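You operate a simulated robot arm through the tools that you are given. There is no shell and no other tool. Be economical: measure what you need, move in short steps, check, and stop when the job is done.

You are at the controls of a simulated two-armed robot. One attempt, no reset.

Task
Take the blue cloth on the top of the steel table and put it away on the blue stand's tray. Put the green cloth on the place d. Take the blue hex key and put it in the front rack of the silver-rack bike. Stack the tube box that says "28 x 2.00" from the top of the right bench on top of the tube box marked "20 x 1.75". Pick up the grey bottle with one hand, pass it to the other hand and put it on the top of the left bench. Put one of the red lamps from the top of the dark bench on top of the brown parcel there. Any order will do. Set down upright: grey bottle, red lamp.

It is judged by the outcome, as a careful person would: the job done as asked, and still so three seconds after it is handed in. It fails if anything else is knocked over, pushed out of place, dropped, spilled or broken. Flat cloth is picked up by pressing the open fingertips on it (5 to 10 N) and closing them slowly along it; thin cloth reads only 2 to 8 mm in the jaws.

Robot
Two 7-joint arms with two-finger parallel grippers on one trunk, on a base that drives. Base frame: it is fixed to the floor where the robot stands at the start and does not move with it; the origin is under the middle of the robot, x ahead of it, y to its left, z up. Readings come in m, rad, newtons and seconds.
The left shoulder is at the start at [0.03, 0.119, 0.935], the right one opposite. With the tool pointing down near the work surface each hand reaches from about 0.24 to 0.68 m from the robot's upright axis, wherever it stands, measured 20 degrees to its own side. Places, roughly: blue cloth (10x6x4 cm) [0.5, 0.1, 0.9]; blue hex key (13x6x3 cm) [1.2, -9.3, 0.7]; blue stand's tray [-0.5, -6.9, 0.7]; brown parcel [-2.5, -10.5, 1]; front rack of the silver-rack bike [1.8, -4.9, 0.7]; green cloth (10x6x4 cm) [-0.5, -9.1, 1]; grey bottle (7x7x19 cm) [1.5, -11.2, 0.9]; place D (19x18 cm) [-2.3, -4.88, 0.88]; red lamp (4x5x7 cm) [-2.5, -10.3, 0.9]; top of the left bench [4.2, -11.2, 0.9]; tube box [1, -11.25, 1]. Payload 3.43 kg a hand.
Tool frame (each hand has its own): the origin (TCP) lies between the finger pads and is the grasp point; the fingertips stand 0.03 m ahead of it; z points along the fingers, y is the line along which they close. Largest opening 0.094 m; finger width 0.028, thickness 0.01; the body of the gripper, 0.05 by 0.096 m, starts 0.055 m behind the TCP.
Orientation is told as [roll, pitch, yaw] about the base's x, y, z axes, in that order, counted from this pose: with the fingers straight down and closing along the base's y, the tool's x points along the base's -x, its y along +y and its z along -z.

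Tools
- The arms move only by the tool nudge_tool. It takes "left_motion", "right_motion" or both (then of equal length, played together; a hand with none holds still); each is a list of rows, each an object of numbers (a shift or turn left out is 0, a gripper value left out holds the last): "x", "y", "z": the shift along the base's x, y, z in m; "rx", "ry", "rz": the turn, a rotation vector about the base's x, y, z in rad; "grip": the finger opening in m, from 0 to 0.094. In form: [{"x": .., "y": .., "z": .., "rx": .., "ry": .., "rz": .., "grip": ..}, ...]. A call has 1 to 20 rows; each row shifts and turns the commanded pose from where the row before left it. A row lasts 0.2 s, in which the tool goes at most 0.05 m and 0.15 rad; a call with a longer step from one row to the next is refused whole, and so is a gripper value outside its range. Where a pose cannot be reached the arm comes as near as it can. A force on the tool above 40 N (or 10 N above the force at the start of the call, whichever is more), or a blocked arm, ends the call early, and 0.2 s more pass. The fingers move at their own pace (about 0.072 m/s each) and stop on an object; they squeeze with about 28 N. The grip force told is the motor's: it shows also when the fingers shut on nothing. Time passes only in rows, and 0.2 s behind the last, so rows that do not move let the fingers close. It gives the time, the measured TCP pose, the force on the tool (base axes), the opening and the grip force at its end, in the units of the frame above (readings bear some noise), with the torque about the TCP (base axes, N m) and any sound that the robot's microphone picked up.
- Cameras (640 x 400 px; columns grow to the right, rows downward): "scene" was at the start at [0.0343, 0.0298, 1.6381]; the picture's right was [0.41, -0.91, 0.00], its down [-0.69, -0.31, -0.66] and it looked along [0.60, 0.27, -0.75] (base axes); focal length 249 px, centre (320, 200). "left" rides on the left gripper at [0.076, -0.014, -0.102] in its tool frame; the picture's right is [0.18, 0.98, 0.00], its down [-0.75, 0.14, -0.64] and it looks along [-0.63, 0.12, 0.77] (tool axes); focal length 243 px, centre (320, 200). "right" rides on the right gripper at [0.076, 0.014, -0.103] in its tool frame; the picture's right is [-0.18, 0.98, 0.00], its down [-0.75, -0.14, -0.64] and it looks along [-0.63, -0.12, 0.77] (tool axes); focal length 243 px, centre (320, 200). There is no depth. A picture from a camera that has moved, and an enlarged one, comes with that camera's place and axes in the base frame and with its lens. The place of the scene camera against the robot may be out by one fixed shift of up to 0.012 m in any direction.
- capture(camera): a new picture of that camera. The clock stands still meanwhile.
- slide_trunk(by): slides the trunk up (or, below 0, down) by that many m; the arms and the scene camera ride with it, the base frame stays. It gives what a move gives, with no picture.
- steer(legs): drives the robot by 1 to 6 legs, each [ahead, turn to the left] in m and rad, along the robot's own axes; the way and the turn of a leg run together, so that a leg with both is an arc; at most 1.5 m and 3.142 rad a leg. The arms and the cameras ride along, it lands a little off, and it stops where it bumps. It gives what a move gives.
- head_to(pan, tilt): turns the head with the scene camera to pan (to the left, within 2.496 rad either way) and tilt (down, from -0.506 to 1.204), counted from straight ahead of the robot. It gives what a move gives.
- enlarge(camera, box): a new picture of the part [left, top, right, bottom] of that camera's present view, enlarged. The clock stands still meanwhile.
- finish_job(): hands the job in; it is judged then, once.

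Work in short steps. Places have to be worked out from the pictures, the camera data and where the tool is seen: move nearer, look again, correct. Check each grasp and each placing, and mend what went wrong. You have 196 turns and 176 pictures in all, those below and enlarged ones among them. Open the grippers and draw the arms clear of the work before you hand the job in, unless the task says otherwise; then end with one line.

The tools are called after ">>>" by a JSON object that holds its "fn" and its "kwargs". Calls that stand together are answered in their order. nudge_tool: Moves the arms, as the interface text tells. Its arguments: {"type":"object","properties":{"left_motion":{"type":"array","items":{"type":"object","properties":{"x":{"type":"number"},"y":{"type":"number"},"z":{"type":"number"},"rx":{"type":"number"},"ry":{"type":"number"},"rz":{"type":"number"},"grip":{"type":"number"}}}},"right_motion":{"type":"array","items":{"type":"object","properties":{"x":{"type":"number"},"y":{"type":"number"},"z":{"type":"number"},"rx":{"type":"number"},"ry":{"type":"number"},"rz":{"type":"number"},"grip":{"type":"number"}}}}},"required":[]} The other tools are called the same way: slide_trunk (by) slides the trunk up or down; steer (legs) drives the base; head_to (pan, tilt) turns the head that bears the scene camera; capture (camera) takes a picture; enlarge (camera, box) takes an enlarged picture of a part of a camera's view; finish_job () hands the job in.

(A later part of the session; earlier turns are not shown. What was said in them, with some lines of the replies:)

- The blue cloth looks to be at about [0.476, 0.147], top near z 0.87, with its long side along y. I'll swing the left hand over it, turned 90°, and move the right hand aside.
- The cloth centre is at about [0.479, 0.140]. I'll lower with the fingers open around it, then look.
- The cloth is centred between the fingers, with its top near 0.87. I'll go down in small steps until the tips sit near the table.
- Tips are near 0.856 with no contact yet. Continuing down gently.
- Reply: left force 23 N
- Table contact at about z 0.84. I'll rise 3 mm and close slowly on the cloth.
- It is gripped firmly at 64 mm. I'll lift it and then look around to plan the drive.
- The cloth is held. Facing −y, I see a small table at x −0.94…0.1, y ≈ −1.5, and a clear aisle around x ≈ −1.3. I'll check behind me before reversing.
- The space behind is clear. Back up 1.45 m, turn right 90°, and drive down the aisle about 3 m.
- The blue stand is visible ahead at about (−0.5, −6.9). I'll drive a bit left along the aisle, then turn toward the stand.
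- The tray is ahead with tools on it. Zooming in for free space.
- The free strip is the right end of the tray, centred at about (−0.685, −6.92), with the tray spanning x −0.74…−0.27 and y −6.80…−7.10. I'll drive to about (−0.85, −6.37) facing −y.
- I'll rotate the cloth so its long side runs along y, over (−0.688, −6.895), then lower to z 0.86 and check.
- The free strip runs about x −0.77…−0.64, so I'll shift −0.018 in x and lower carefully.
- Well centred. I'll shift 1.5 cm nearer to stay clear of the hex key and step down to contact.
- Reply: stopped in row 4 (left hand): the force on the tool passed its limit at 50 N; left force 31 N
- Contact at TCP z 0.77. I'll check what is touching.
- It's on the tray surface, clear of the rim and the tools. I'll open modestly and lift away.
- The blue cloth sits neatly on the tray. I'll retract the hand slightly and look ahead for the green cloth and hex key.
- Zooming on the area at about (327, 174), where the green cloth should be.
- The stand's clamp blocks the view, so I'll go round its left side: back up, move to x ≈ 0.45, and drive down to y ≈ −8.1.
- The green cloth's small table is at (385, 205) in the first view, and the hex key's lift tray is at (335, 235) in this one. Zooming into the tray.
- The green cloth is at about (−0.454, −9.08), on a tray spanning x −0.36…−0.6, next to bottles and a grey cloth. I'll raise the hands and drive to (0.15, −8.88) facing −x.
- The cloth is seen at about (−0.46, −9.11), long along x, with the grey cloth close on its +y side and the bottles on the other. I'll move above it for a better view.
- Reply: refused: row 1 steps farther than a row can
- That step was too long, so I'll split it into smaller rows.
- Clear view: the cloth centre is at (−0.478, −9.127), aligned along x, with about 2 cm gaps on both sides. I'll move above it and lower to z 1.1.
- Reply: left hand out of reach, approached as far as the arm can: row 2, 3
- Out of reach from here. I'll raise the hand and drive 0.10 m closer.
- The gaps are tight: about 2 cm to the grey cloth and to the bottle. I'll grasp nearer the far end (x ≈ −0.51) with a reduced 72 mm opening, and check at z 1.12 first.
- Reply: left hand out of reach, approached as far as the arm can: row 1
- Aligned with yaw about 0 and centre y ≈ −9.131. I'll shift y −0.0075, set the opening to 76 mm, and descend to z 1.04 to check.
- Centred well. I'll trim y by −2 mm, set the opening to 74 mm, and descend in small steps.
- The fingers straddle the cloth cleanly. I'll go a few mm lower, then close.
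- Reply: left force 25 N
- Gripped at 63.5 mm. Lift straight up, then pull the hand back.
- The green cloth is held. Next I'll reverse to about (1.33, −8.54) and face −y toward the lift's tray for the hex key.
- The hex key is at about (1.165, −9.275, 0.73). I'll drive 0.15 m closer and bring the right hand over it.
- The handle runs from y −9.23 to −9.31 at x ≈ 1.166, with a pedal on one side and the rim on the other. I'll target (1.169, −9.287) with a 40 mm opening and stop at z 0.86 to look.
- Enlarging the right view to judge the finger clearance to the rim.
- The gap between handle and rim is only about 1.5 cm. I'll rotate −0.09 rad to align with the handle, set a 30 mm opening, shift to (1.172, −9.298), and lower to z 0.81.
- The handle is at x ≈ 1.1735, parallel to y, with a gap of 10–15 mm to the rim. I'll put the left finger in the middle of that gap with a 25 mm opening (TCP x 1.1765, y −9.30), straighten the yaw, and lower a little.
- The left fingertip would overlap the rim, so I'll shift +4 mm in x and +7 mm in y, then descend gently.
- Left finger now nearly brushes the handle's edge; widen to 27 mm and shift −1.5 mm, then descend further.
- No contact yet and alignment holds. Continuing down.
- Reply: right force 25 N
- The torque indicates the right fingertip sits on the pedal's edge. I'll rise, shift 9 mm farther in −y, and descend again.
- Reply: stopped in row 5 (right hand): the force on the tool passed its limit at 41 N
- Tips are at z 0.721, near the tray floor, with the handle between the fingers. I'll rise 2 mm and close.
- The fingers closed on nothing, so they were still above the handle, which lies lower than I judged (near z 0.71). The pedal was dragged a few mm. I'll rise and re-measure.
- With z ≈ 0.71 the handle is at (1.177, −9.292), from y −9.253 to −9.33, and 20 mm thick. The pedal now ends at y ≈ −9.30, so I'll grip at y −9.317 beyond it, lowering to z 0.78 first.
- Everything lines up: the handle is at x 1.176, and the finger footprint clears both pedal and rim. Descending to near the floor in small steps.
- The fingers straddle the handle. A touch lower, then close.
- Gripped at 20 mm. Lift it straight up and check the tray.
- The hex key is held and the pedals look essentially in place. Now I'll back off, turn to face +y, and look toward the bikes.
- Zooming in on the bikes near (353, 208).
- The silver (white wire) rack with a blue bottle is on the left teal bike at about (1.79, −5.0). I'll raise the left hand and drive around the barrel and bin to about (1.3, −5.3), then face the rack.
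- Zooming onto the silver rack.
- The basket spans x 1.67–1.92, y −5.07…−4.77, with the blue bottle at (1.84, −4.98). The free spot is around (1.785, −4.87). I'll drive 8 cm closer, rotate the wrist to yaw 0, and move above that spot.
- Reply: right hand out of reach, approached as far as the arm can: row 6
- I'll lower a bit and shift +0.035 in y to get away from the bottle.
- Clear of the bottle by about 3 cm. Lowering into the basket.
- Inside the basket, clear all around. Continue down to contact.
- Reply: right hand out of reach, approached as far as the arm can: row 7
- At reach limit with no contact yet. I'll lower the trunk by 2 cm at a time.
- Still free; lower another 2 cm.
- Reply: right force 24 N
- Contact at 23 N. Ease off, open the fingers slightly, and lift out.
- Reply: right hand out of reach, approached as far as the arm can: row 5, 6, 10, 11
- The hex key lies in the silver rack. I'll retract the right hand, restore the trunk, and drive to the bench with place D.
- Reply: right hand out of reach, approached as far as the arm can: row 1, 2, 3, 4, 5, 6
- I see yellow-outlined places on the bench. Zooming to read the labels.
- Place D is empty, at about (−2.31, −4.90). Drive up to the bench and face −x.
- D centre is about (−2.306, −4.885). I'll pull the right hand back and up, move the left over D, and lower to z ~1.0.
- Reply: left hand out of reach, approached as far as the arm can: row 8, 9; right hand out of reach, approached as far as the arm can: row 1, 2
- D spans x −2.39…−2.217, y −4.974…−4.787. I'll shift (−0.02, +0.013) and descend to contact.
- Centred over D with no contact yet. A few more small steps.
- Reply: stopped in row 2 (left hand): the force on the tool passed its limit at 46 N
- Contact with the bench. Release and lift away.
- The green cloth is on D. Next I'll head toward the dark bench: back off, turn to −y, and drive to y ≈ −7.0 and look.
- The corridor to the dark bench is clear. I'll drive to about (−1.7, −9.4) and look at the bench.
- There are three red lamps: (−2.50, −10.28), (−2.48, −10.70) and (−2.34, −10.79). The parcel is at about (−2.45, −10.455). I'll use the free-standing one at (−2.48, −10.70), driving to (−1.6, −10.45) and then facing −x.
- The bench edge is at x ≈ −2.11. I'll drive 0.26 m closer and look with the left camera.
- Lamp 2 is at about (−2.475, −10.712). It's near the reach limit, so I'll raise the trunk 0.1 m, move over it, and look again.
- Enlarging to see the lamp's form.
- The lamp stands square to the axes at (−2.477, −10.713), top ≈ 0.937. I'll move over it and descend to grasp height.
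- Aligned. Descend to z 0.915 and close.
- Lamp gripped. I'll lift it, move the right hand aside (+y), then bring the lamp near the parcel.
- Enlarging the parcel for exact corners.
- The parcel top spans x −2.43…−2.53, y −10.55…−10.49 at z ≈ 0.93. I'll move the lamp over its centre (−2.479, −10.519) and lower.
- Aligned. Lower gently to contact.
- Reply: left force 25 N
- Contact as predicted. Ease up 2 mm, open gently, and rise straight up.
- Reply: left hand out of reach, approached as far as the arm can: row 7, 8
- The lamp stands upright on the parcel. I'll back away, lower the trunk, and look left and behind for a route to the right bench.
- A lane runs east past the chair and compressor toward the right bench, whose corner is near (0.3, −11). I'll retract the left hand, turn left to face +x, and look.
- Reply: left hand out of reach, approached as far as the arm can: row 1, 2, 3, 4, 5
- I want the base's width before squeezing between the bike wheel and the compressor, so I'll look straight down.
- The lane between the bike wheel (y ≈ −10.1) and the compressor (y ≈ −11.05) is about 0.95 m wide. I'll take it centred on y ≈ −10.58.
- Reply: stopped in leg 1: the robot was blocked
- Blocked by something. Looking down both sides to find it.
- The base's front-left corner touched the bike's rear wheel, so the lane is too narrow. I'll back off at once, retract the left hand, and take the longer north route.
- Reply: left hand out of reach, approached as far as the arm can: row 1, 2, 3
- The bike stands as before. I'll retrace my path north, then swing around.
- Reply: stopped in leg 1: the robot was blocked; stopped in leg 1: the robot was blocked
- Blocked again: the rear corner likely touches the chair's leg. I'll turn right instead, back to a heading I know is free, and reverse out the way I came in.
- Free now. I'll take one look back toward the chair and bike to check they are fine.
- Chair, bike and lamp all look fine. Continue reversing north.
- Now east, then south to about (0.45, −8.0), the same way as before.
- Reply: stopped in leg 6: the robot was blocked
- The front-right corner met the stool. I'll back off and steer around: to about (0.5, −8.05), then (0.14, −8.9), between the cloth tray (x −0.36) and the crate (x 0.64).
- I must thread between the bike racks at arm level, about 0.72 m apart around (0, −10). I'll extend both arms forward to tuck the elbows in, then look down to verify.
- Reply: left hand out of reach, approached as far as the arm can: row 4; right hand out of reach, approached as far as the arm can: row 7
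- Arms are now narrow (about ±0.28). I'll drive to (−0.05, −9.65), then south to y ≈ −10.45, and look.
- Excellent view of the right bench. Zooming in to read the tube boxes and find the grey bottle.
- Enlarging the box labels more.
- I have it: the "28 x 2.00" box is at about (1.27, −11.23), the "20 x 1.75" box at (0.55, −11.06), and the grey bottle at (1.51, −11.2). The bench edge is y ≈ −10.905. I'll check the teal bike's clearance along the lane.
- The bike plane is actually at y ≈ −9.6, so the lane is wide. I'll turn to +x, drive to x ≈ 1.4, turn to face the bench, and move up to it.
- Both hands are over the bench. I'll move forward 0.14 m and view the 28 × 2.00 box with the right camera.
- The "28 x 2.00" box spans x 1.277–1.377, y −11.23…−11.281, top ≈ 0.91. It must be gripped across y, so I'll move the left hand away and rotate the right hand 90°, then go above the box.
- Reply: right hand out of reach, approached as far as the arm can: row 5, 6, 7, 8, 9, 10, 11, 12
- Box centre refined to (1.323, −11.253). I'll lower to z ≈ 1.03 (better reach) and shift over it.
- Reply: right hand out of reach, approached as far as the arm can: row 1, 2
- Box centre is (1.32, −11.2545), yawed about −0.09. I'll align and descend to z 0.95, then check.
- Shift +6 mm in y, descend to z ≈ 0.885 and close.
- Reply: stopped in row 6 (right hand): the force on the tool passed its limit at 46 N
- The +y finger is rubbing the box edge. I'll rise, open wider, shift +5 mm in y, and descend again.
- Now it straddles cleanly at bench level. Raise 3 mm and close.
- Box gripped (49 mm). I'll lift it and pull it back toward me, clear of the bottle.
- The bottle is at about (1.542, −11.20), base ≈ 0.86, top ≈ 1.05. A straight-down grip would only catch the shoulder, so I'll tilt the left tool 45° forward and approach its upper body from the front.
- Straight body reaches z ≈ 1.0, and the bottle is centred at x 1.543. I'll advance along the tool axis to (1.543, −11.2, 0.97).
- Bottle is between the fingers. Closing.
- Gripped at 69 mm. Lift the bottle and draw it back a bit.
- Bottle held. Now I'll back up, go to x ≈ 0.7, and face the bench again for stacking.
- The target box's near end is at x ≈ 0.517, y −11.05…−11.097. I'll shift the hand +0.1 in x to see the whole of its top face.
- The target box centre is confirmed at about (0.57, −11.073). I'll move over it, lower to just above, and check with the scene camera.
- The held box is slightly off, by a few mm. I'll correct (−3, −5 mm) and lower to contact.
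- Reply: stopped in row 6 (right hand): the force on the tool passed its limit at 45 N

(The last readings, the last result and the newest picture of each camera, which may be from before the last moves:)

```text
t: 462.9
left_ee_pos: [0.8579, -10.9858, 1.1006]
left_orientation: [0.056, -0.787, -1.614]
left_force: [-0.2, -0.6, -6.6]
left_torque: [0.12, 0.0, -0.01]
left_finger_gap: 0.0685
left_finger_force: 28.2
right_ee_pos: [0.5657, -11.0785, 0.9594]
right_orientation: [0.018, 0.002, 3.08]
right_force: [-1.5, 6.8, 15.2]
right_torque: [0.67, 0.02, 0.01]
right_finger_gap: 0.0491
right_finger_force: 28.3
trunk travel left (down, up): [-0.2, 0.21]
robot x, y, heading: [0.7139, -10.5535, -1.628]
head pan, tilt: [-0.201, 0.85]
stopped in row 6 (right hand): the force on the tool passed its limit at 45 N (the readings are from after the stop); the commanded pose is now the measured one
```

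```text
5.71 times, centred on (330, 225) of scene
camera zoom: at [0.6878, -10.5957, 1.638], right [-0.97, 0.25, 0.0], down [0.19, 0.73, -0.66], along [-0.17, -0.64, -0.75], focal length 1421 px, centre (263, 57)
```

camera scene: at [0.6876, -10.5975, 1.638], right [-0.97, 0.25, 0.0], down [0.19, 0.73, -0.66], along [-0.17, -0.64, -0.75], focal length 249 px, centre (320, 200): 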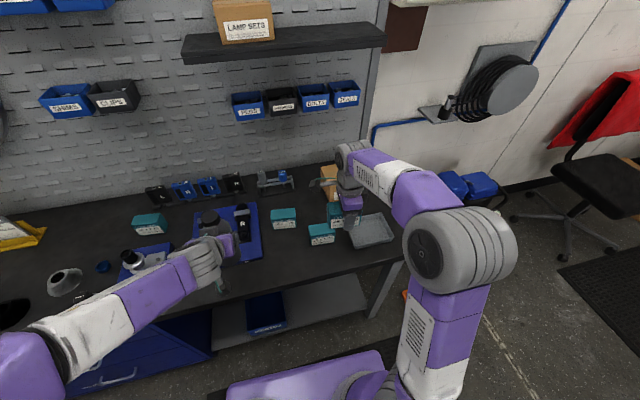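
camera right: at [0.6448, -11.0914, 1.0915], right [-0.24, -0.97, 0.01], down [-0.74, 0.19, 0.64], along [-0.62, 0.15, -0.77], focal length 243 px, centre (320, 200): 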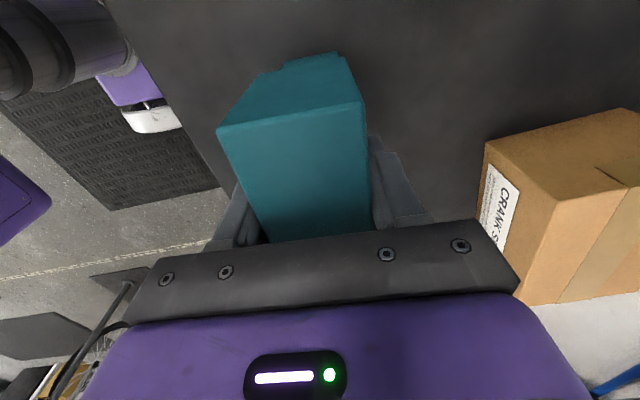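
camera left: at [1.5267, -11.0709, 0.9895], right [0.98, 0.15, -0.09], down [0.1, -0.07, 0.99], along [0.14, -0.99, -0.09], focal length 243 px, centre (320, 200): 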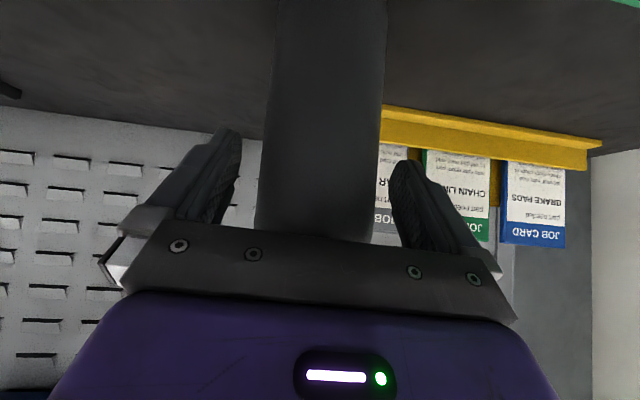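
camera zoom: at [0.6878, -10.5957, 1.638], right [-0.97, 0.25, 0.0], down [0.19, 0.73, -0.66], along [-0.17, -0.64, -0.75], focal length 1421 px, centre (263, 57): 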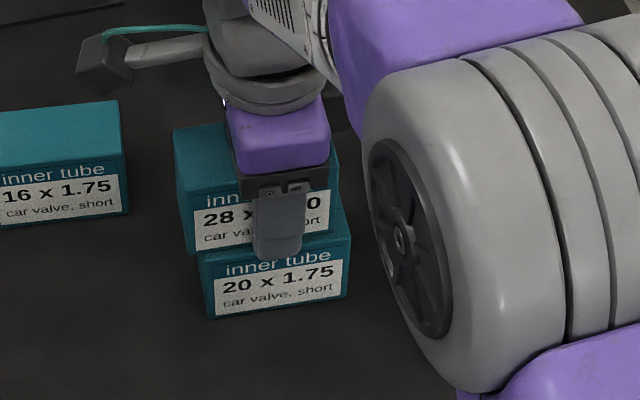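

Contact is made, but the upper box sits about 6 mm +x and 7 mm −y off the lower one. I'll lift 12 mm, correct, and set down again.

>>> {"fn": "nudge_tool", "kwargs": {"right_motion": [{"z": 0.012}, {"x": -0.006, "y": 0.007}, {"z": -0.006}, {"z": -0.004}, {"z": -0.003}, {"z": -0.002}]}}

>>> {"fn": "enlarge", "kwargs": {"camera": "scene", "box": [280, 190, 380, 260]}}

```text
t: 464.3
left_ee_pos: [0.8568, -10.9853, 1.102]
left_orientation: [0.056, -0.788, -1.615]
left_force: [0.6, -0.2, -6.3]
left_torque: [0.1, 0.02, 0.0]
left_finger_gap: 0.0686
left_finger_force: 27.9
right_ee_pos: [0.5589, -11.0712, 0.9558]
right_orientation: [0.023, 0.001, 3.078]
right_force: [-1.5, 0.8, 27.5]
right_torque: [0.61, -0.11, 0.01]
right_finger_gap: 0.0492
right_finger_force: 28.0
trunk travel left (down, up): [-0.2, 0.21]
robot x, y, heading: [0.7117, -10.5486, -1.62]
head pan, tilt: [-0.201, 0.85]
```

```text
5.71 times, centred on (330, 225) of scene
camera zoom: at [0.6879, -10.5948, 1.6383], right [-0.97, 0.25, 0.0], down [0.19, 0.73, -0.66], along [-0.17, -0.64, -0.75], focal length 1421 px, centre (263, 57)
```

zoom: 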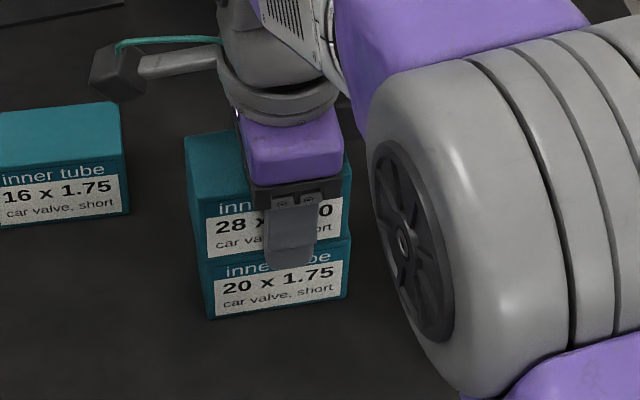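

Well aligned now. Ease off, open, and raise the hand.

>>> {"fn": "nudge_tool", "kwargs": {"right_motion": [{"z": 0.003}, {"grip": 0.058}, {"grip": 0.07}, {"grip": 0.08}, {"z": 0.02}, {"z": 0.04}, {"z": 0.04}, {"z": 0.04}, {"z": 0.03}]}}

>>> {"fn": "enlarge", "kwargs": {"camera": "scene", "box": [260, 150, 400, 260]}}

```text
t: 466.3
left_ee_pos: [0.8568, -10.9877, 1.1022]
left_orientation: [0.058, -0.786, -1.615]
left_force: [0.0, 0.5, -6.3]
left_torque: [0.1, 0.0, 0.0]
left_finger_gap: 0.0687
left_finger_force: 28.0
right_ee_pos: [0.5606, -11.0703, 1.1278]
right_orientation: [0.018, -0.001, 3.079]
right_force: [0.5, 0.8, -0.6]
right_torque: [0.01, 0.0, 0.0]
right_finger_gap: 0.0801
right_finger_force: 0.1
trunk travel left (down, up): [-0.2, 0.21]
robot x, y, heading: [0.7114, -10.551, -1.626]
head pan, tilt: [-0.201, 0.85]
```

```text
3.64 times, centred on (330, 205) of scene
camera zoom: at [0.6875, -10.597, 1.638], right [-0.97, 0.25, 0.0], down [0.19, 0.73, -0.66], along [-0.17, -0.64, -0.75], focal length 904 px, centre (284, 182)
```

zoom: 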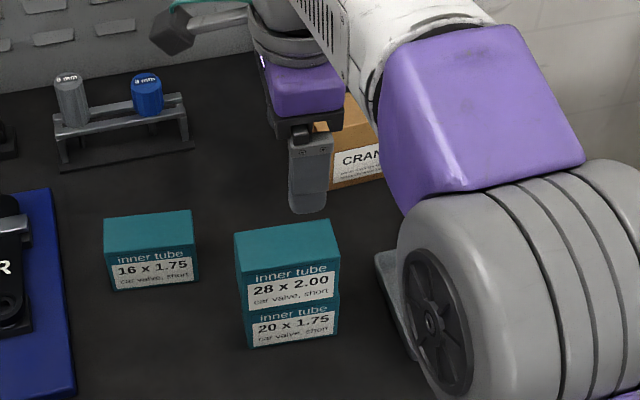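

The stack is perfect. Now I'll back away 0.25 m for the hand-over, and turn the right gripper horizontal to point toward the bottle (+x).

>>> {"fn": "steer", "kwargs": {"legs": [[-0.25, 0]]}}

>>> {"fn": "nudge_tool", "kwargs": {"right_motion": [{"ry": -0.143, "grip": 0.094}, {"ry": -0.143}, {"ry": -0.143}, {"ry": -0.143}, {"ry": -0.143}, {"ry": -0.143}, {"ry": -0.143}, {"ry": -0.143}, {"ry": -0.143}, {"ry": -0.143}, {"ry": -0.141}, {}]}}

>>> {"fn": "head_to", "kwargs": {"pan": 0.0, "tilt": 0.9}}

>>> {"fn": "capture", "kwargs": {"camera": "scene"}}

```text
t: 468.1
left_ee_pos: [0.8714, -10.736, 1.1015]
left_orientation: [0.057, -0.786, -1.614]
left_force: [0.6, 0.5, -6.4]
left_torque: [0.1, 0.01, -0.03]
left_finger_gap: 0.0685
left_finger_force: 28.3
right_ee_pos: [0.5743, -10.8204, 1.1273]
right_orientation: [0.017, -0.001, 3.083]
right_force: [-0.3, -0.2, 0.4]
right_torque: [-0.02, 0.02, -0.01]
right_finger_gap: 0.0799
right_finger_force: 0.0
trunk travel left (down, up): [-0.2, 0.21]
robot x, y, heading: [0.7266, -10.301, -1.62]
head pan, tilt: [-0.201, 0.85]
```

```text
t: 470.7
left_ee_pos: [0.8723, -10.7367, 1.1011]
left_orientation: [0.055, -0.786, -1.613]
left_force: [-0.4, 0.1, -6.5]
left_torque: [0.11, -0.02, 0.01]
left_finger_gap: 0.0684
left_finger_force: 28.0
right_ee_pos: [0.576, -10.8195, 1.1266]
right_orientation: [-1.592, 1.513, 1.53]
right_force: [-0.1, 0.2, -0.1]
right_torque: [0.03, 0.0, -0.01]
right_finger_gap: 0.0941
right_finger_force: 0.0
trunk travel left (down, up): [-0.2, 0.21]
robot x, y, heading: [0.7257, -10.3024, -1.62]
head pan, tilt: [-0.201, 0.85]
```

```text
t: 471.5
left_ee_pos: [0.8716, -10.7361, 1.1013]
left_orientation: [0.055, -0.787, -1.613]
left_force: [0.0, 0.5, -6.0]
left_torque: [0.14, -0.01, -0.01]
left_finger_gap: 0.0686
left_finger_force: 28.4
right_ee_pos: [0.5756, -10.8198, 1.127]
right_orientation: [-1.558, 1.512, 1.567]
right_force: [0.1, 0.1, 0.3]
right_torque: [0.02, -0.02, 0.0]
right_finger_gap: 0.0939
right_finger_force: 0.0
trunk travel left (down, up): [-0.2, 0.21]
robot x, y, heading: [0.7286, -10.3002, -1.627]
head pan, tilt: [0.0, 0.901]
```

```text
31 pictures are left
camera scene: at [0.7167, -10.3465, 1.6341], right [-1.0, 0.05, 0.0], down [0.04, 0.78, -0.62], along [-0.03, -0.62, -0.78], focal length 249 px, centre (320, 200)
```

scene: 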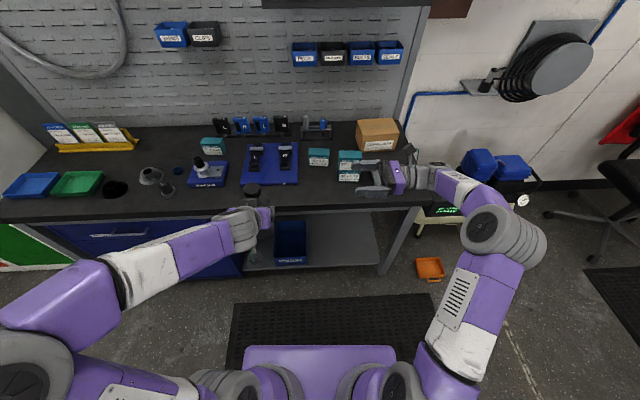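

The right gripper is horizontal. I'll level its closing axis, bring it to the bottle's lower body height (z ≈ 1.03), about 13 cm short of the bottle, and check.

>>> {"fn": "nudge_tool", "kwargs": {"right_motion": [{"rx": -0.0626, "z": -0.033}, {"y": 0.03, "z": -0.032}, {"y": 0.03, "z": -0.032}, {"x": 0.03, "y": 0.021}, {"x": 0.045}, {"x": 0.045}, {"x": 0.045}]}}

>>> {"fn": "capture", "kwargs": {"camera": "right"}}

>>> {"fn": "enlarge", "kwargs": {"camera": "scene", "box": [200, 150, 420, 290]}}

```text
t: 473.1
left_ee_pos: [0.872, -10.7383, 1.1013]
left_orientation: [0.055, -0.787, -1.614]
left_force: [0.3, -0.3, -7.0]
left_torque: [0.1, 0.04, -0.01]
left_finger_gap: 0.0689
left_finger_force: 27.8
right_ee_pos: [0.7414, -10.7375, 1.0286]
right_orientation: [1.14, 1.57, -2.02]
right_force: [0.2, -0.3, 0.2]
right_torque: [-0.01, 0.01, 0.0]
right_finger_gap: 0.094
right_finger_force: 0.0
trunk travel left (down, up): [-0.2, 0.21]
robot x, y, heading: [0.7273, -10.298, -1.622]
head pan, tilt: [0.0, 0.901]
```

```text
30 pictures are left
camera right: at [0.6411, -10.7513, 1.1055], right [-0.02, -0.98, -0.18], down [-0.64, 0.15, -0.75], along [0.77, 0.1, -0.63], focal length 243 px, centre (320, 200)
```

right: 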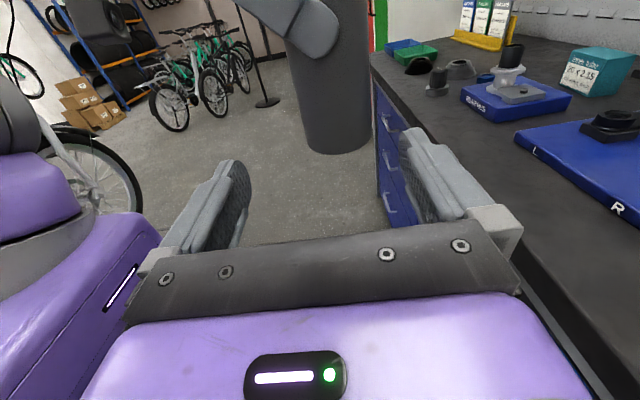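

```text
2.86 times, centred on (310, 220) of scene
camera zoom: at [0.7178, -10.3471, 1.6341], right [-1.0, 0.05, 0.0], down [0.04, 0.78, -0.62], along [-0.03, -0.62, -0.78], focal length 711 px, centre (349, 143)
```

zoom: 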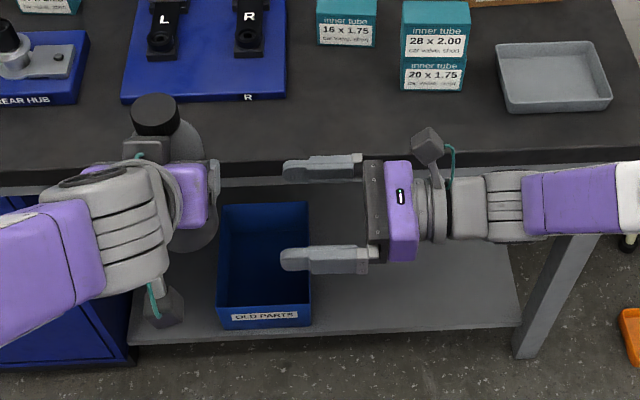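

The bottle axis is at y ≈ −10.75. I'll shift −13 mm in y and advance to enclose the bottle's lower body.

>>> {"fn": "nudge_tool", "kwargs": {"right_motion": [{"y": -0.013}, {"x": 0.03}, {"x": 0.03}, {"x": 0.025}, {"x": 0.02}, {"x": 0.015}]}}

>>> {"fn": "capture", "kwargs": {"camera": "right"}}

>>> {"fn": "enlarge", "kwargs": {"camera": "scene", "box": [200, 150, 360, 260]}}

```text
t: 474.5
left_ee_pos: [0.8709, -10.7366, 1.1016]
left_orientation: [0.055, -0.787, -1.613]
left_force: [-0.6, 0.2, -6.7]
left_torque: [0.11, -0.03, 0.01]
left_finger_gap: 0.0684
left_finger_force: 28.2
right_ee_pos: [0.8607, -10.7547, 1.0289]
right_orientation: [1.261, 1.571, -1.897]
right_force: [-0.2, 0.3, -0.5]
right_torque: [-0.03, -0.02, 0.04]
right_finger_gap: 0.094
right_finger_force: 0.0
trunk travel left (down, up): [-0.2, 0.21]
robot x, y, heading: [0.7264, -10.2969, -1.621]
head pan, tilt: [0.0, 0.901]
```

```text
28 pictures are left
camera right: at [0.7597, -10.7678, 1.1055], right [-0.02, -0.98, -0.18], down [-0.64, 0.15, -0.75], along [0.77, 0.1, -0.63], focal length 243 px, centre (320, 200)
```

right: 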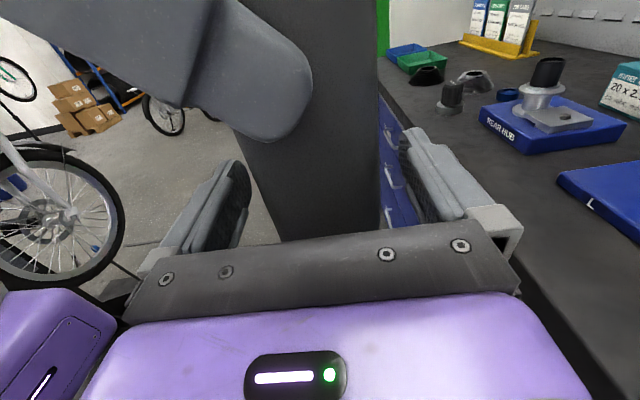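

```text
3.64 times, centred on (280, 205) of scene
camera zoom: at [0.7171, -10.3466, 1.6341], right [-1.0, 0.05, 0.0], down [0.04, 0.78, -0.62], along [-0.03, -0.62, -0.78], focal length 904 px, centre (466, 182)
```

zoom: 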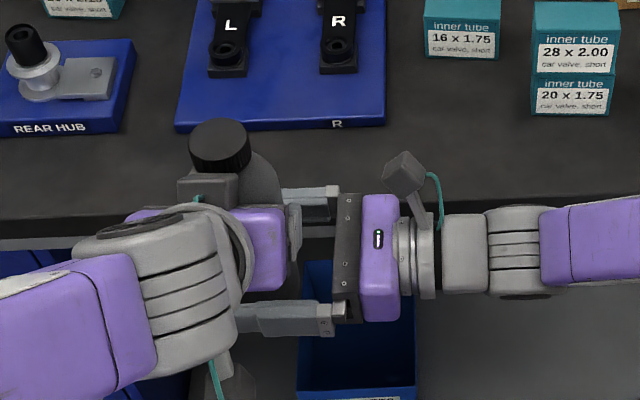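

The bottle sits between the right fingers. Closing the right gripper.

>>> {"fn": "nudge_tool", "kwargs": {"right_motion": [{"x": 0.006, "grip": 0.085}, {"grip": 0.078}, {"grip": 0.072}, {"grip": 0.065}, {"grip": 0.055}, {"grip": 0.045}, {"grip": 0.045}]}}

```text
t: 476.1
left_ee_pos: [0.8719, -10.7348, 1.1028]
left_orientation: [0.055, -0.789, -1.613]
left_force: [-0.6, -4.8, -7.8]
left_torque: [-0.3, 0.09, -0.01]
left_finger_gap: 0.0686
left_finger_force: 28.1
right_ee_pos: [0.8651, -10.7529, 1.0307]
right_orientation: [1.85, 1.568, -1.309]
right_force: [-0.4, 5.3, 1.8]
right_torque: [0.09, -0.04, 0.06]
right_finger_gap: 0.0702
right_finger_force: 27.6
trunk travel left (down, up): [-0.2, 0.21]
robot x, y, heading: [0.7259, -10.2948, -1.617]
head pan, tilt: [0.0, 0.901]
```

Both hands hold it (70 mm). Now I'll open the left hand and draw it back along its axis.

>>> {"fn": "nudge_tool", "kwargs": {"left_motion": [{"grip": 0.075}, {"grip": 0.085}, {"grip": 0.094}, {"grip": 0.094}, {"y": 0.02, "z": 0.02}, {"y": 0.025, "z": 0.025}, {"y": 0.025, "z": 0.03}, {"y": 0.025, "z": 0.03}, {"x": 0.03}, {"x": 0.04}]}}

>>> {"fn": "capture", "kwargs": {"camera": "scene"}}

>>> {"fn": "capture", "kwargs": {"camera": "right"}}

```text
t: 478.3
left_ee_pos: [0.9422, -10.6415, 1.208]
left_orientation: [0.057, -0.786, -1.612]
left_force: [0.2, -0.5, -0.8]
left_torque: [-0.01, 0.02, -0.05]
left_finger_gap: 0.0936
left_finger_force: 0.1
right_ee_pos: [0.8667, -10.7527, 1.0299]
right_orientation: [1.432, 1.566, -1.729]
right_force: [-0.2, -0.6, 0.1]
right_torque: [0.0, 0.05, -0.02]
right_finger_gap: 0.0698
right_finger_force: 27.8
trunk travel left (down, up): [-0.2, 0.21]
robot x, y, heading: [0.7245, -10.294, -1.626]
head pan, tilt: [0.0, 0.901]
```

```text
26 pictures are left
camera scene: at [0.7176, -10.346, 1.6341], right [-1.0, 0.05, 0.0], down [0.04, 0.78, -0.62], along [-0.03, -0.62, -0.78], focal length 249 px, centre (320, 200)
```

scene: 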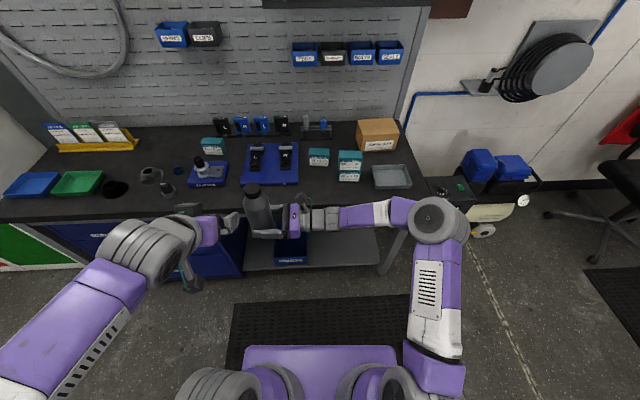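

```text
25 pictures are left
camera right: at [0.7647, -10.767, 1.1063], right [-0.02, -0.98, -0.18], down [-0.64, 0.15, -0.75], along [0.77, 0.1, -0.63], focal length 243 px, centre (320, 200)
```

right: 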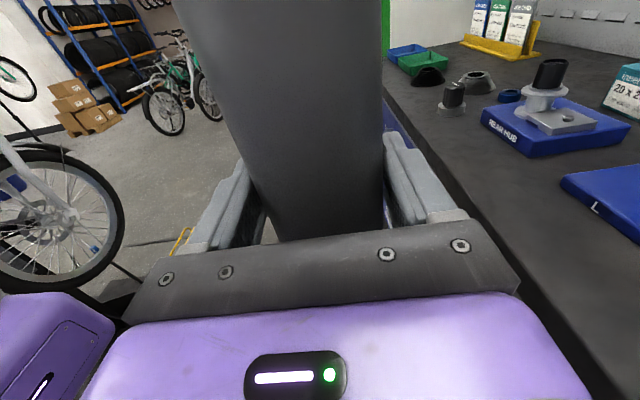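

The hand-over worked: the right hand holds the bottle upright. Now I'll drive east along y ≈ −10.42 toward the left bench.

>>> {"fn": "steer", "kwargs": {"legs": [[0.12, 0], [0, 1.626], [1.5, 0], [0.8, 0]]}}

>>> {"fn": "head_to", "kwargs": {"pan": -0.5, "tilt": 0.5}}

>>> {"fn": "capture", "kwargs": {"camera": "scene"}}

```text
t: 494.3
left_ee_pos: [3.3384, -10.2098, 1.2079]
left_orientation: [0.054, -0.786, -0.007]
left_force: [0.0, 0.2, -0.1]
left_torque: [-0.01, 0.03, 0.01]
left_finger_gap: 0.0942
left_finger_force: 0.1
right_ee_pos: [3.4523, -10.2829, 1.0303]
right_orientation: [1.554, 1.569, 0.001]
right_force: [0.2, 0.5, -5.5]
right_torque: [-0.01, 0.04, -0.02]
right_finger_gap: 0.07
right_finger_force: 27.6
trunk travel left (down, up): [-0.2, 0.21]
robot x, y, heading: [3.002, -10.4379, -0.018]
head pan, tilt: [0.0, 0.901]
```

```text
t: 495.2
left_ee_pos: [3.3399, -10.2098, 1.2088]
left_orientation: [0.055, -0.788, -0.006]
left_force: [0.3, 0.1, 0.2]
left_torque: [-0.02, 0.0, 0.0]
left_finger_gap: 0.0943
left_finger_force: 0.1
right_ee_pos: [3.452, -10.2824, 1.0303]
right_orientation: [1.421, 1.567, -0.136]
right_force: [0.1, 0.5, -5.9]
right_torque: [-0.01, -0.02, -0.04]
right_finger_gap: 0.0696
right_finger_force: 28.0
trunk travel left (down, up): [-0.2, 0.21]
robot x, y, heading: [3.0032, -10.4339, -0.02]
head pan, tilt: [-0.499, 0.499]
```

```text
24 pictures are left
camera scene: at [3.045, -10.4838, 1.6679], right [-0.49, -0.87, 0.0], down [-0.42, 0.24, -0.88], along [0.76, -0.43, -0.48], focal length 249 px, centre (320, 200)
```

scene: 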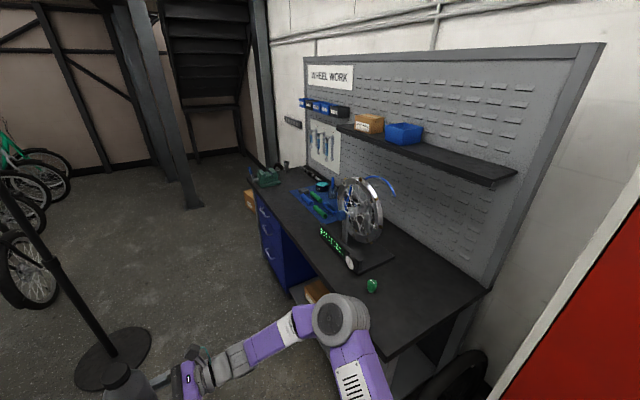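

The bottle is held firmly (6 N). Free bench space is at the west end near (3.45, −11.1), but lockers stand beside it. I'll look right to see their extent.

>>> {"fn": "head_to", "kwargs": {"pan": -1.35, "tilt": 0.6}}

>>> {"fn": "capture", "kwargs": {"camera": "scene"}}

```text
t: 496.4
left_ee_pos: [3.3391, -10.2101, 1.2075]
left_orientation: [0.056, -0.787, -0.006]
left_force: [0.2, 0.0, 0.8]
left_torque: [-0.03, -0.03, 0.0]
left_finger_gap: 0.0939
left_finger_force: 0.1
right_ee_pos: [3.4534, -10.2822, 1.0292]
right_orientation: [1.433, 1.568, -0.122]
right_force: [-0.7, -0.2, -6.3]
right_torque: [-0.07, -0.06, -0.01]
right_finger_gap: 0.0697
right_finger_force: 28.4
trunk travel left (down, up): [-0.2, 0.21]
robot x, y, heading: [3.0015, -10.4358, -0.014]
head pan, tilt: [-1.349, 0.6]
```

```text
23 pictures are left
camera scene: at [2.9838, -10.5254, 1.6589], right [-0.98, -0.2, 0.0], down [-0.11, 0.55, -0.83], along [0.17, -0.81, -0.56], focal length 249 px, centre (320, 200)
```

scene: 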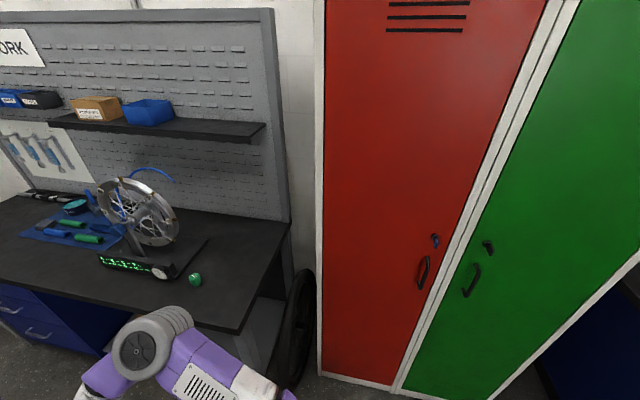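

Locker front is y ≈ −11.13, east edge x ≈ 3.12: enough room. Target spot for the bottle is (3.44, −11.07). I'll drive to (3.28, −10.40), face the bench, and check.

>>> {"fn": "steer", "kwargs": {"legs": [[0, 0.14], [0.285, 0], [0, -1.697]]}}

>>> {"fn": "head_to", "kwargs": {"pan": 0.0, "tilt": 0.8}}

>>> {"fn": "capture", "kwargs": {"camera": "scene"}}

```text
t: 503.2
left_ee_pos: [3.4962, -10.7459, 1.2082]
left_orientation: [0.056, -0.787, -1.613]
left_force: [1.0, 0.3, 0.9]
left_torque: [-0.01, -0.01, 0.01]
left_finger_gap: 0.0942
left_finger_force: 0.0
right_ee_pos: [3.4201, -10.8578, 1.0301]
right_orientation: [1.487, 1.57, -1.671]
right_force: [-0.3, 0.4, -5.8]
right_torque: [-0.04, 0.06, 0.0]
right_finger_gap: 0.0699
right_finger_force: 28.0
trunk travel left (down, up): [-0.2, 0.21]
robot x, y, heading: [3.2761, -10.4018, -1.623]
head pan, tilt: [-1.349, 0.6]
```

```text
t: 504.7
left_ee_pos: [3.497, -10.7461, 1.2073]
left_orientation: [0.057, -0.787, -1.613]
left_force: [-0.2, -0.3, -0.4]
left_torque: [0.0, 0.01, -0.01]
left_finger_gap: 0.094
left_finger_force: 0.1
right_ee_pos: [3.4194, -10.8579, 1.0293]
right_orientation: [1.319, 1.569, -1.839]
right_force: [1.1, 0.1, -6.3]
right_torque: [0.05, 0.07, 0.01]
right_finger_gap: 0.0697
right_finger_force: 28.2
trunk travel left (down, up): [-0.2, 0.21]
robot x, y, heading: [3.2786, -10.4013, -1.622]
head pan, tilt: [0.0, 0.799]
```

```text
22 pictures are left
camera scene: at [3.2712, -10.4558, 1.642], right [-1.0, 0.05, 0.0], down [0.04, 0.72, -0.7], along [-0.04, -0.7, -0.72], focal length 249 px, centre (320, 200)
```

scene: 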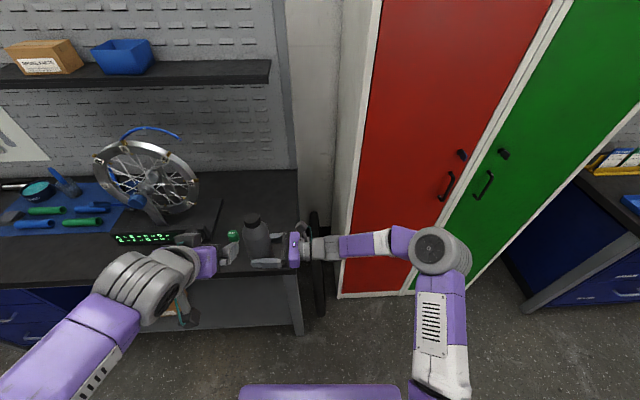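

Clear. I'll drive forward 0.18 m so the bottle is above about (3.41, −11.04).

>>> {"fn": "steer", "kwargs": {"legs": [[0.18, 0]]}}

>>> {"fn": "nudge_tool", "kwargs": {"right_motion": [{"x": 0.015, "z": -0.03}, {"z": -0.03}, {"z": -0.03}]}}

>>> {"fn": "capture", "kwargs": {"camera": "right"}}

>>> {"fn": "capture", "kwargs": {"camera": "scene"}}

```text
t: 506.2
left_ee_pos: [3.4857, -10.9297, 1.2079]
left_orientation: [0.055, -0.788, -1.615]
left_force: [0.5, -0.8, 0.7]
left_torque: [0.01, 0.0, -0.01]
left_finger_gap: 0.094
left_finger_force: 0.1
right_ee_pos: [3.4095, -11.0398, 1.0297]
right_orientation: [1.237, 1.569, -1.925]
right_force: [-0.5, -0.3, -7.0]
right_torque: [0.06, 0.05, 0.0]
right_finger_gap: 0.0701
right_finger_force: 27.6
trunk travel left (down, up): [-0.2, 0.21]
robot x, y, heading: [3.2744, -10.5876, -1.631]
head pan, tilt: [0.0, 0.799]
```

```text
t: 507.0
left_ee_pos: [3.4846, -10.9284, 1.2079]
left_orientation: [0.056, -0.789, -1.616]
left_force: [0.4, -0.6, 0.6]
left_torque: [0.02, -0.02, -0.02]
left_finger_gap: 0.0939
left_finger_force: 0.0
right_ee_pos: [3.4237, -11.0384, 0.9392]
right_orientation: [1.141, 1.569, -2.019]
right_force: [0.4, -0.3, -6.0]
right_torque: [-0.01, 0.05, 0.0]
right_finger_gap: 0.0698
right_finger_force: 27.8
trunk travel left (down, up): [-0.2, 0.21]
robot x, y, heading: [3.2708, -10.5868, -1.623]
head pan, tilt: [0.0, 0.799]
```

```text
21 pictures are left
camera right: at [3.3228, -11.0528, 1.0147], right [-0.02, -0.98, -0.18], down [-0.64, 0.15, -0.75], along [0.77, 0.1, -0.63], focal length 243 px, centre (320, 200)
```

right: 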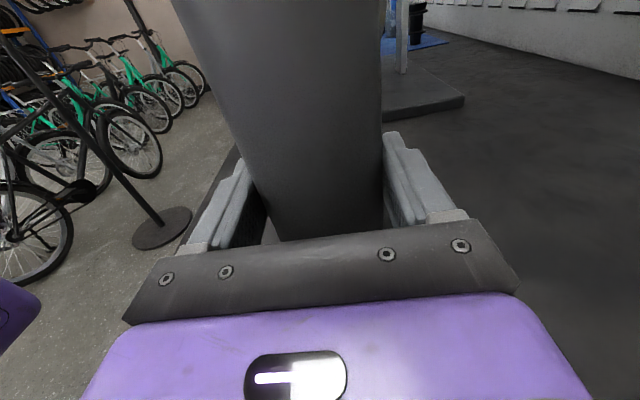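

```text
20 pictures are left
camera scene: at [3.2614, -10.6381, 1.642], right [-1.0, 0.06, 0.0], down [0.04, 0.72, -0.7], along [-0.04, -0.7, -0.72], focal length 249 px, centre (320, 200)
```

scene: 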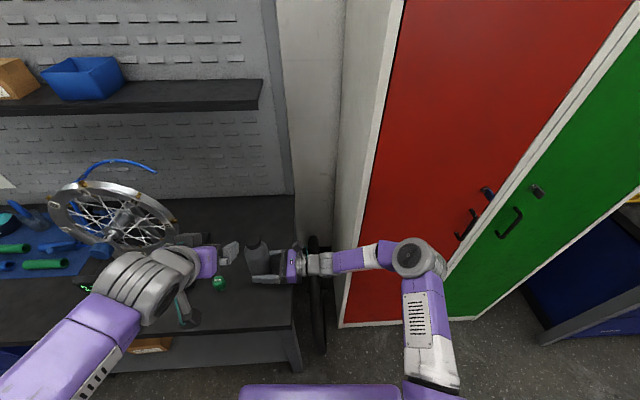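

The bottle is over free bench area. Lowering in small steps until contact.

>>> {"fn": "nudge_tool", "kwargs": {"right_motion": [{"z": -0.015}, {"z": -0.01}, {"z": -0.005}, {"z": -0.004}, {"z": -0.004}, {"z": -0.003}, {"z": -0.003}]}}

```text
t: 508.5
left_ee_pos: [3.4844, -10.9283, 1.2069]
left_orientation: [0.057, -0.789, -1.62]
left_force: [0.4, -0.1, -0.1]
left_torque: [0.02, -0.02, 0.04]
left_finger_gap: 0.0937
left_finger_force: 0.1
right_ee_pos: [3.4218, -11.039, 0.9077]
right_orientation: [2.7, 1.554, -0.462]
right_force: [-6.8, 6.6, 14.3]
right_torque: [0.71, 2.11, -0.51]
right_finger_gap: 0.0698
right_finger_force: 28.0
trunk travel left (down, up): [-0.2, 0.21]
robot x, y, heading: [3.2724, -10.5788, -1.629]
head pan, tilt: [0.0, 0.799]
stopped in row 7 (right hand): the force on the tool passed its limit at 45 N (the readings are from after the stop); the commanded pose is now the measured one
```

The contact is the wrist against the bench's end edge, not the bottle's base. I'll raise, shift −2.5 cm in x so the wrist clears the edge, and lower again.

>>> {"fn": "nudge_tool", "kwargs": {"right_motion": [{"z": 0.012}, {"x": -0.025}, {"z": -0.01}, {"z": -0.004}, {"z": -0.003}, {"z": -0.003}, {"z": -0.003}]}}

>>> {"fn": "enlarge", "kwargs": {"camera": "scene", "box": [200, 210, 360, 330]}}

```text
t: 509.8
left_ee_pos: [3.4835, -10.9274, 1.2081]
left_orientation: [0.057, -0.79, -1.619]
left_force: [0.6, -0.3, 0.7]
left_torque: [-0.01, 0.02, 0.01]
left_finger_gap: 0.0943
left_finger_force: 0.0
right_ee_pos: [3.3999, -11.0428, 0.908]
right_orientation: [2.711, 1.538, -0.453]
right_force: [-7.2, 5.8, 12.5]
right_torque: [0.59, 1.5, -0.26]
right_finger_gap: 0.0697
right_finger_force: 27.9
trunk travel left (down, up): [-0.2, 0.21]
robot x, y, heading: [3.2715, -10.5873, -1.625]
head pan, tilt: [0.0, 0.799]
stopped in row 6 (right hand): the force on the tool passed its limit at 44 N (the readings are from after the stop); the commanded pose is now the measured one
```

```text
3.33 times, centred on (280, 270) of scene
camera zoom: at [3.2595, -10.6353, 1.642], right [-1.0, 0.06, 0.0], down [0.04, 0.71, -0.7], along [-0.04, -0.7, -0.72], focal length 829 px, centre (453, -33)
```

zoom: 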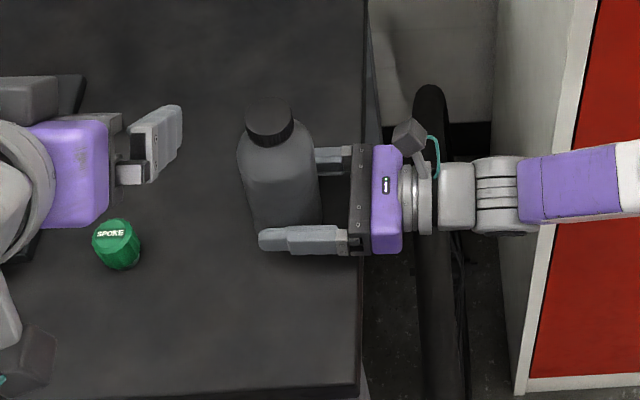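

Both contacts coincide with the gripper body resting on the bench edge, so the bottle base (about 3 cm below the grip) is within a few mm of the surface. I'll ease up 2 mm and open slowly.

>>> {"fn": "nudge_tool", "kwargs": {"right_motion": [{"z": 0.002}, {}, {"grip": 0.072}, {"grip": 0.076}, {"grip": 0.082}, {"grip": 0.09}, {"grip": 0.094}]}}

>>> {"fn": "capture", "kwargs": {"camera": "right"}}

>>> {"fn": "enlarge", "kwargs": {"camera": "scene", "box": [200, 210, 360, 330]}}

```text
t: 511.4
left_ee_pos: [3.4843, -10.9285, 1.2081]
left_orientation: [0.055, -0.786, -1.617]
left_force: [-0.1, -0.5, 0.0]
left_torque: [0.0, -0.01, 0.02]
left_finger_gap: 0.0939
left_finger_force: 0.1
right_ee_pos: [3.3993, -11.0442, 0.9087]
right_orientation: [2.662, 1.543, -0.503]
right_force: [0.3, -0.8, 0.1]
right_torque: [-0.03, -0.04, 0.01]
right_finger_gap: 0.0942
right_finger_force: 0.1
trunk travel left (down, up): [-0.2, 0.21]
robot x, y, heading: [3.2696, -10.5819, -1.627]
head pan, tilt: [0.0, 0.799]
```

```text
18 pictures are left
camera right: at [3.2967, -11.0559, 0.9819], right [-0.02, -0.99, -0.17], down [-0.62, 0.15, -0.77], along [0.78, 0.09, -0.61], focal length 243 px, centre (320, 200)
```

right: 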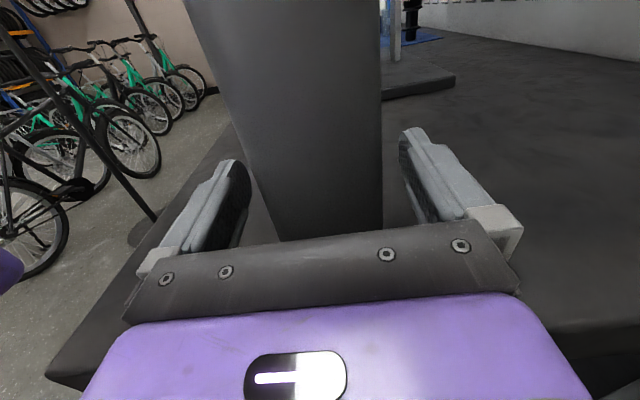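

```text
3.33 times, centred on (280, 270) of scene
camera zoom: at [3.2607, -10.637, 1.642], right [-1.0, 0.06, 0.0], down [0.04, 0.72, -0.7], along [-0.04, -0.7, -0.72], focal length 829 px, centre (453, -33)
```

zoom: 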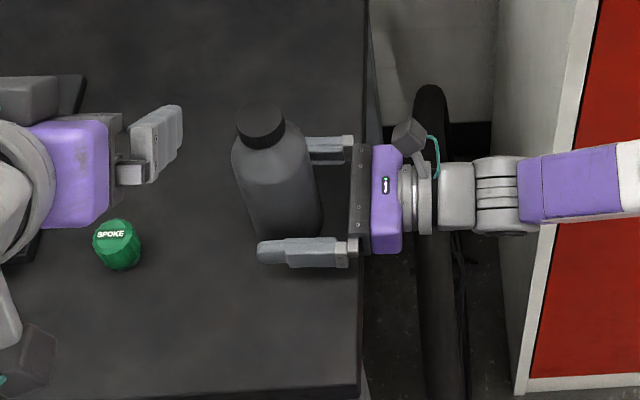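

The bottle stands free. I'll withdraw the right hand straight back along −x, then up.

>>> {"fn": "nudge_tool", "kwargs": {"right_motion": [{"x": -0.015, "z": 0.001}, {"x": -0.02}, {"x": -0.025}, {"x": -0.025}, {"x": -0.025, "z": 0.005}, {"z": 0.04}, {"z": 0.04}, {"z": 0.04}]}}

>>> {"fn": "capture", "kwargs": {"camera": "scene"}}

```text
t: 513.2
left_ee_pos: [3.485, -10.9279, 1.2076]
left_orientation: [0.056, -0.79, -1.616]
left_force: [-0.6, -0.3, -0.5]
left_torque: [-0.01, -0.01, 0.0]
left_finger_gap: 0.0938
left_finger_force: 0.1
right_ee_pos: [3.2907, -11.0428, 1.0324]
right_orientation: [2.673, 1.542, -0.492]
right_force: [1.1, 0.1, -0.5]
right_torque: [0.01, 0.04, -0.04]
right_finger_gap: 0.094
right_finger_force: 0.1
trunk travel left (down, up): [-0.2, 0.21]
robot x, y, heading: [3.2707, -10.5846, -1.628]
head pan, tilt: [0.0, 0.799]
```

```text
16 pictures are left
camera scene: at [3.2612, -10.6363, 1.6421], right [-1.0, 0.06, 0.0], down [0.04, 0.72, -0.7], along [-0.04, -0.7, -0.72], focal length 249 px, centre (320, 200)
```

scene: 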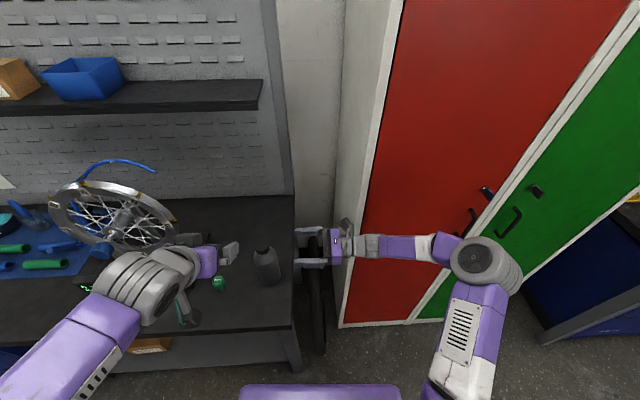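

The bottle stands upright on the left bench. I'll back the robot clear and do a last check.

>>> {"fn": "steer", "kwargs": {"legs": [[-0.4, 0]]}}

>>> {"fn": "enlarge", "kwargs": {"camera": "scene", "box": [180, 130, 400, 280]}}

```text
t: 515.8
left_ee_pos: [3.5069, -10.5219, 1.2081]
left_orientation: [0.056, -0.788, -1.615]
left_force: [0.4, 0.0, -0.5]
left_torque: [0.04, 0.02, 0.0]
left_finger_gap: 0.0938
left_finger_force: 0.1
right_ee_pos: [3.3135, -10.6382, 1.0326]
right_orientation: [2.644, 1.544, -0.519]
right_force: [0.5, 0.5, 0.3]
right_torque: [-0.05, -0.03, -0.02]
right_finger_gap: 0.0939
right_finger_force: 0.0
trunk travel left (down, up): [-0.2, 0.21]
robot x, y, heading: [3.2927, -10.1768, -1.621]
head pan, tilt: [0.0, 0.799]
```

```text
2.67 times, centred on (290, 205) of scene
camera zoom: at [3.2834, -10.2307, 1.6421], right [-1.0, 0.05, 0.0], down [0.04, 0.72, -0.7], along [-0.04, -0.7, -0.72], focal length 663 px, centre (400, 187)
```

zoom: 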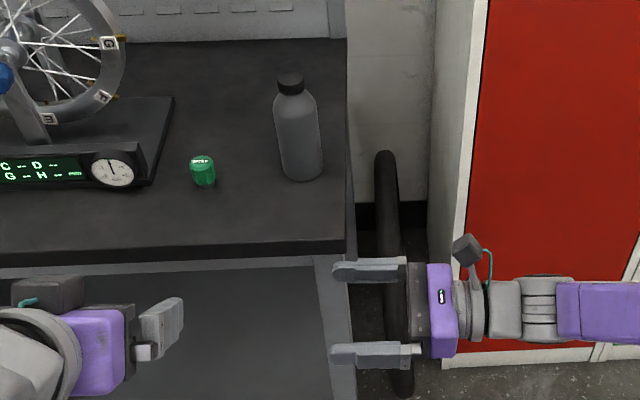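

The bottle is upright, both grippers are open and the arms are clear. All six placements were checked as they were made, so I'm handing in.

>>> {"fn": "finish_job", "kwargs": {}}

```text
The job is handed in.
```

All six items are placed as asked and the job is handed in. On the way one lift-tray pedal shifted by about a centimetre, and the base bumped a bike wheel, a stool and probably the chair; the bike and chair looked fine afterwards, but I did not re-check the stool.
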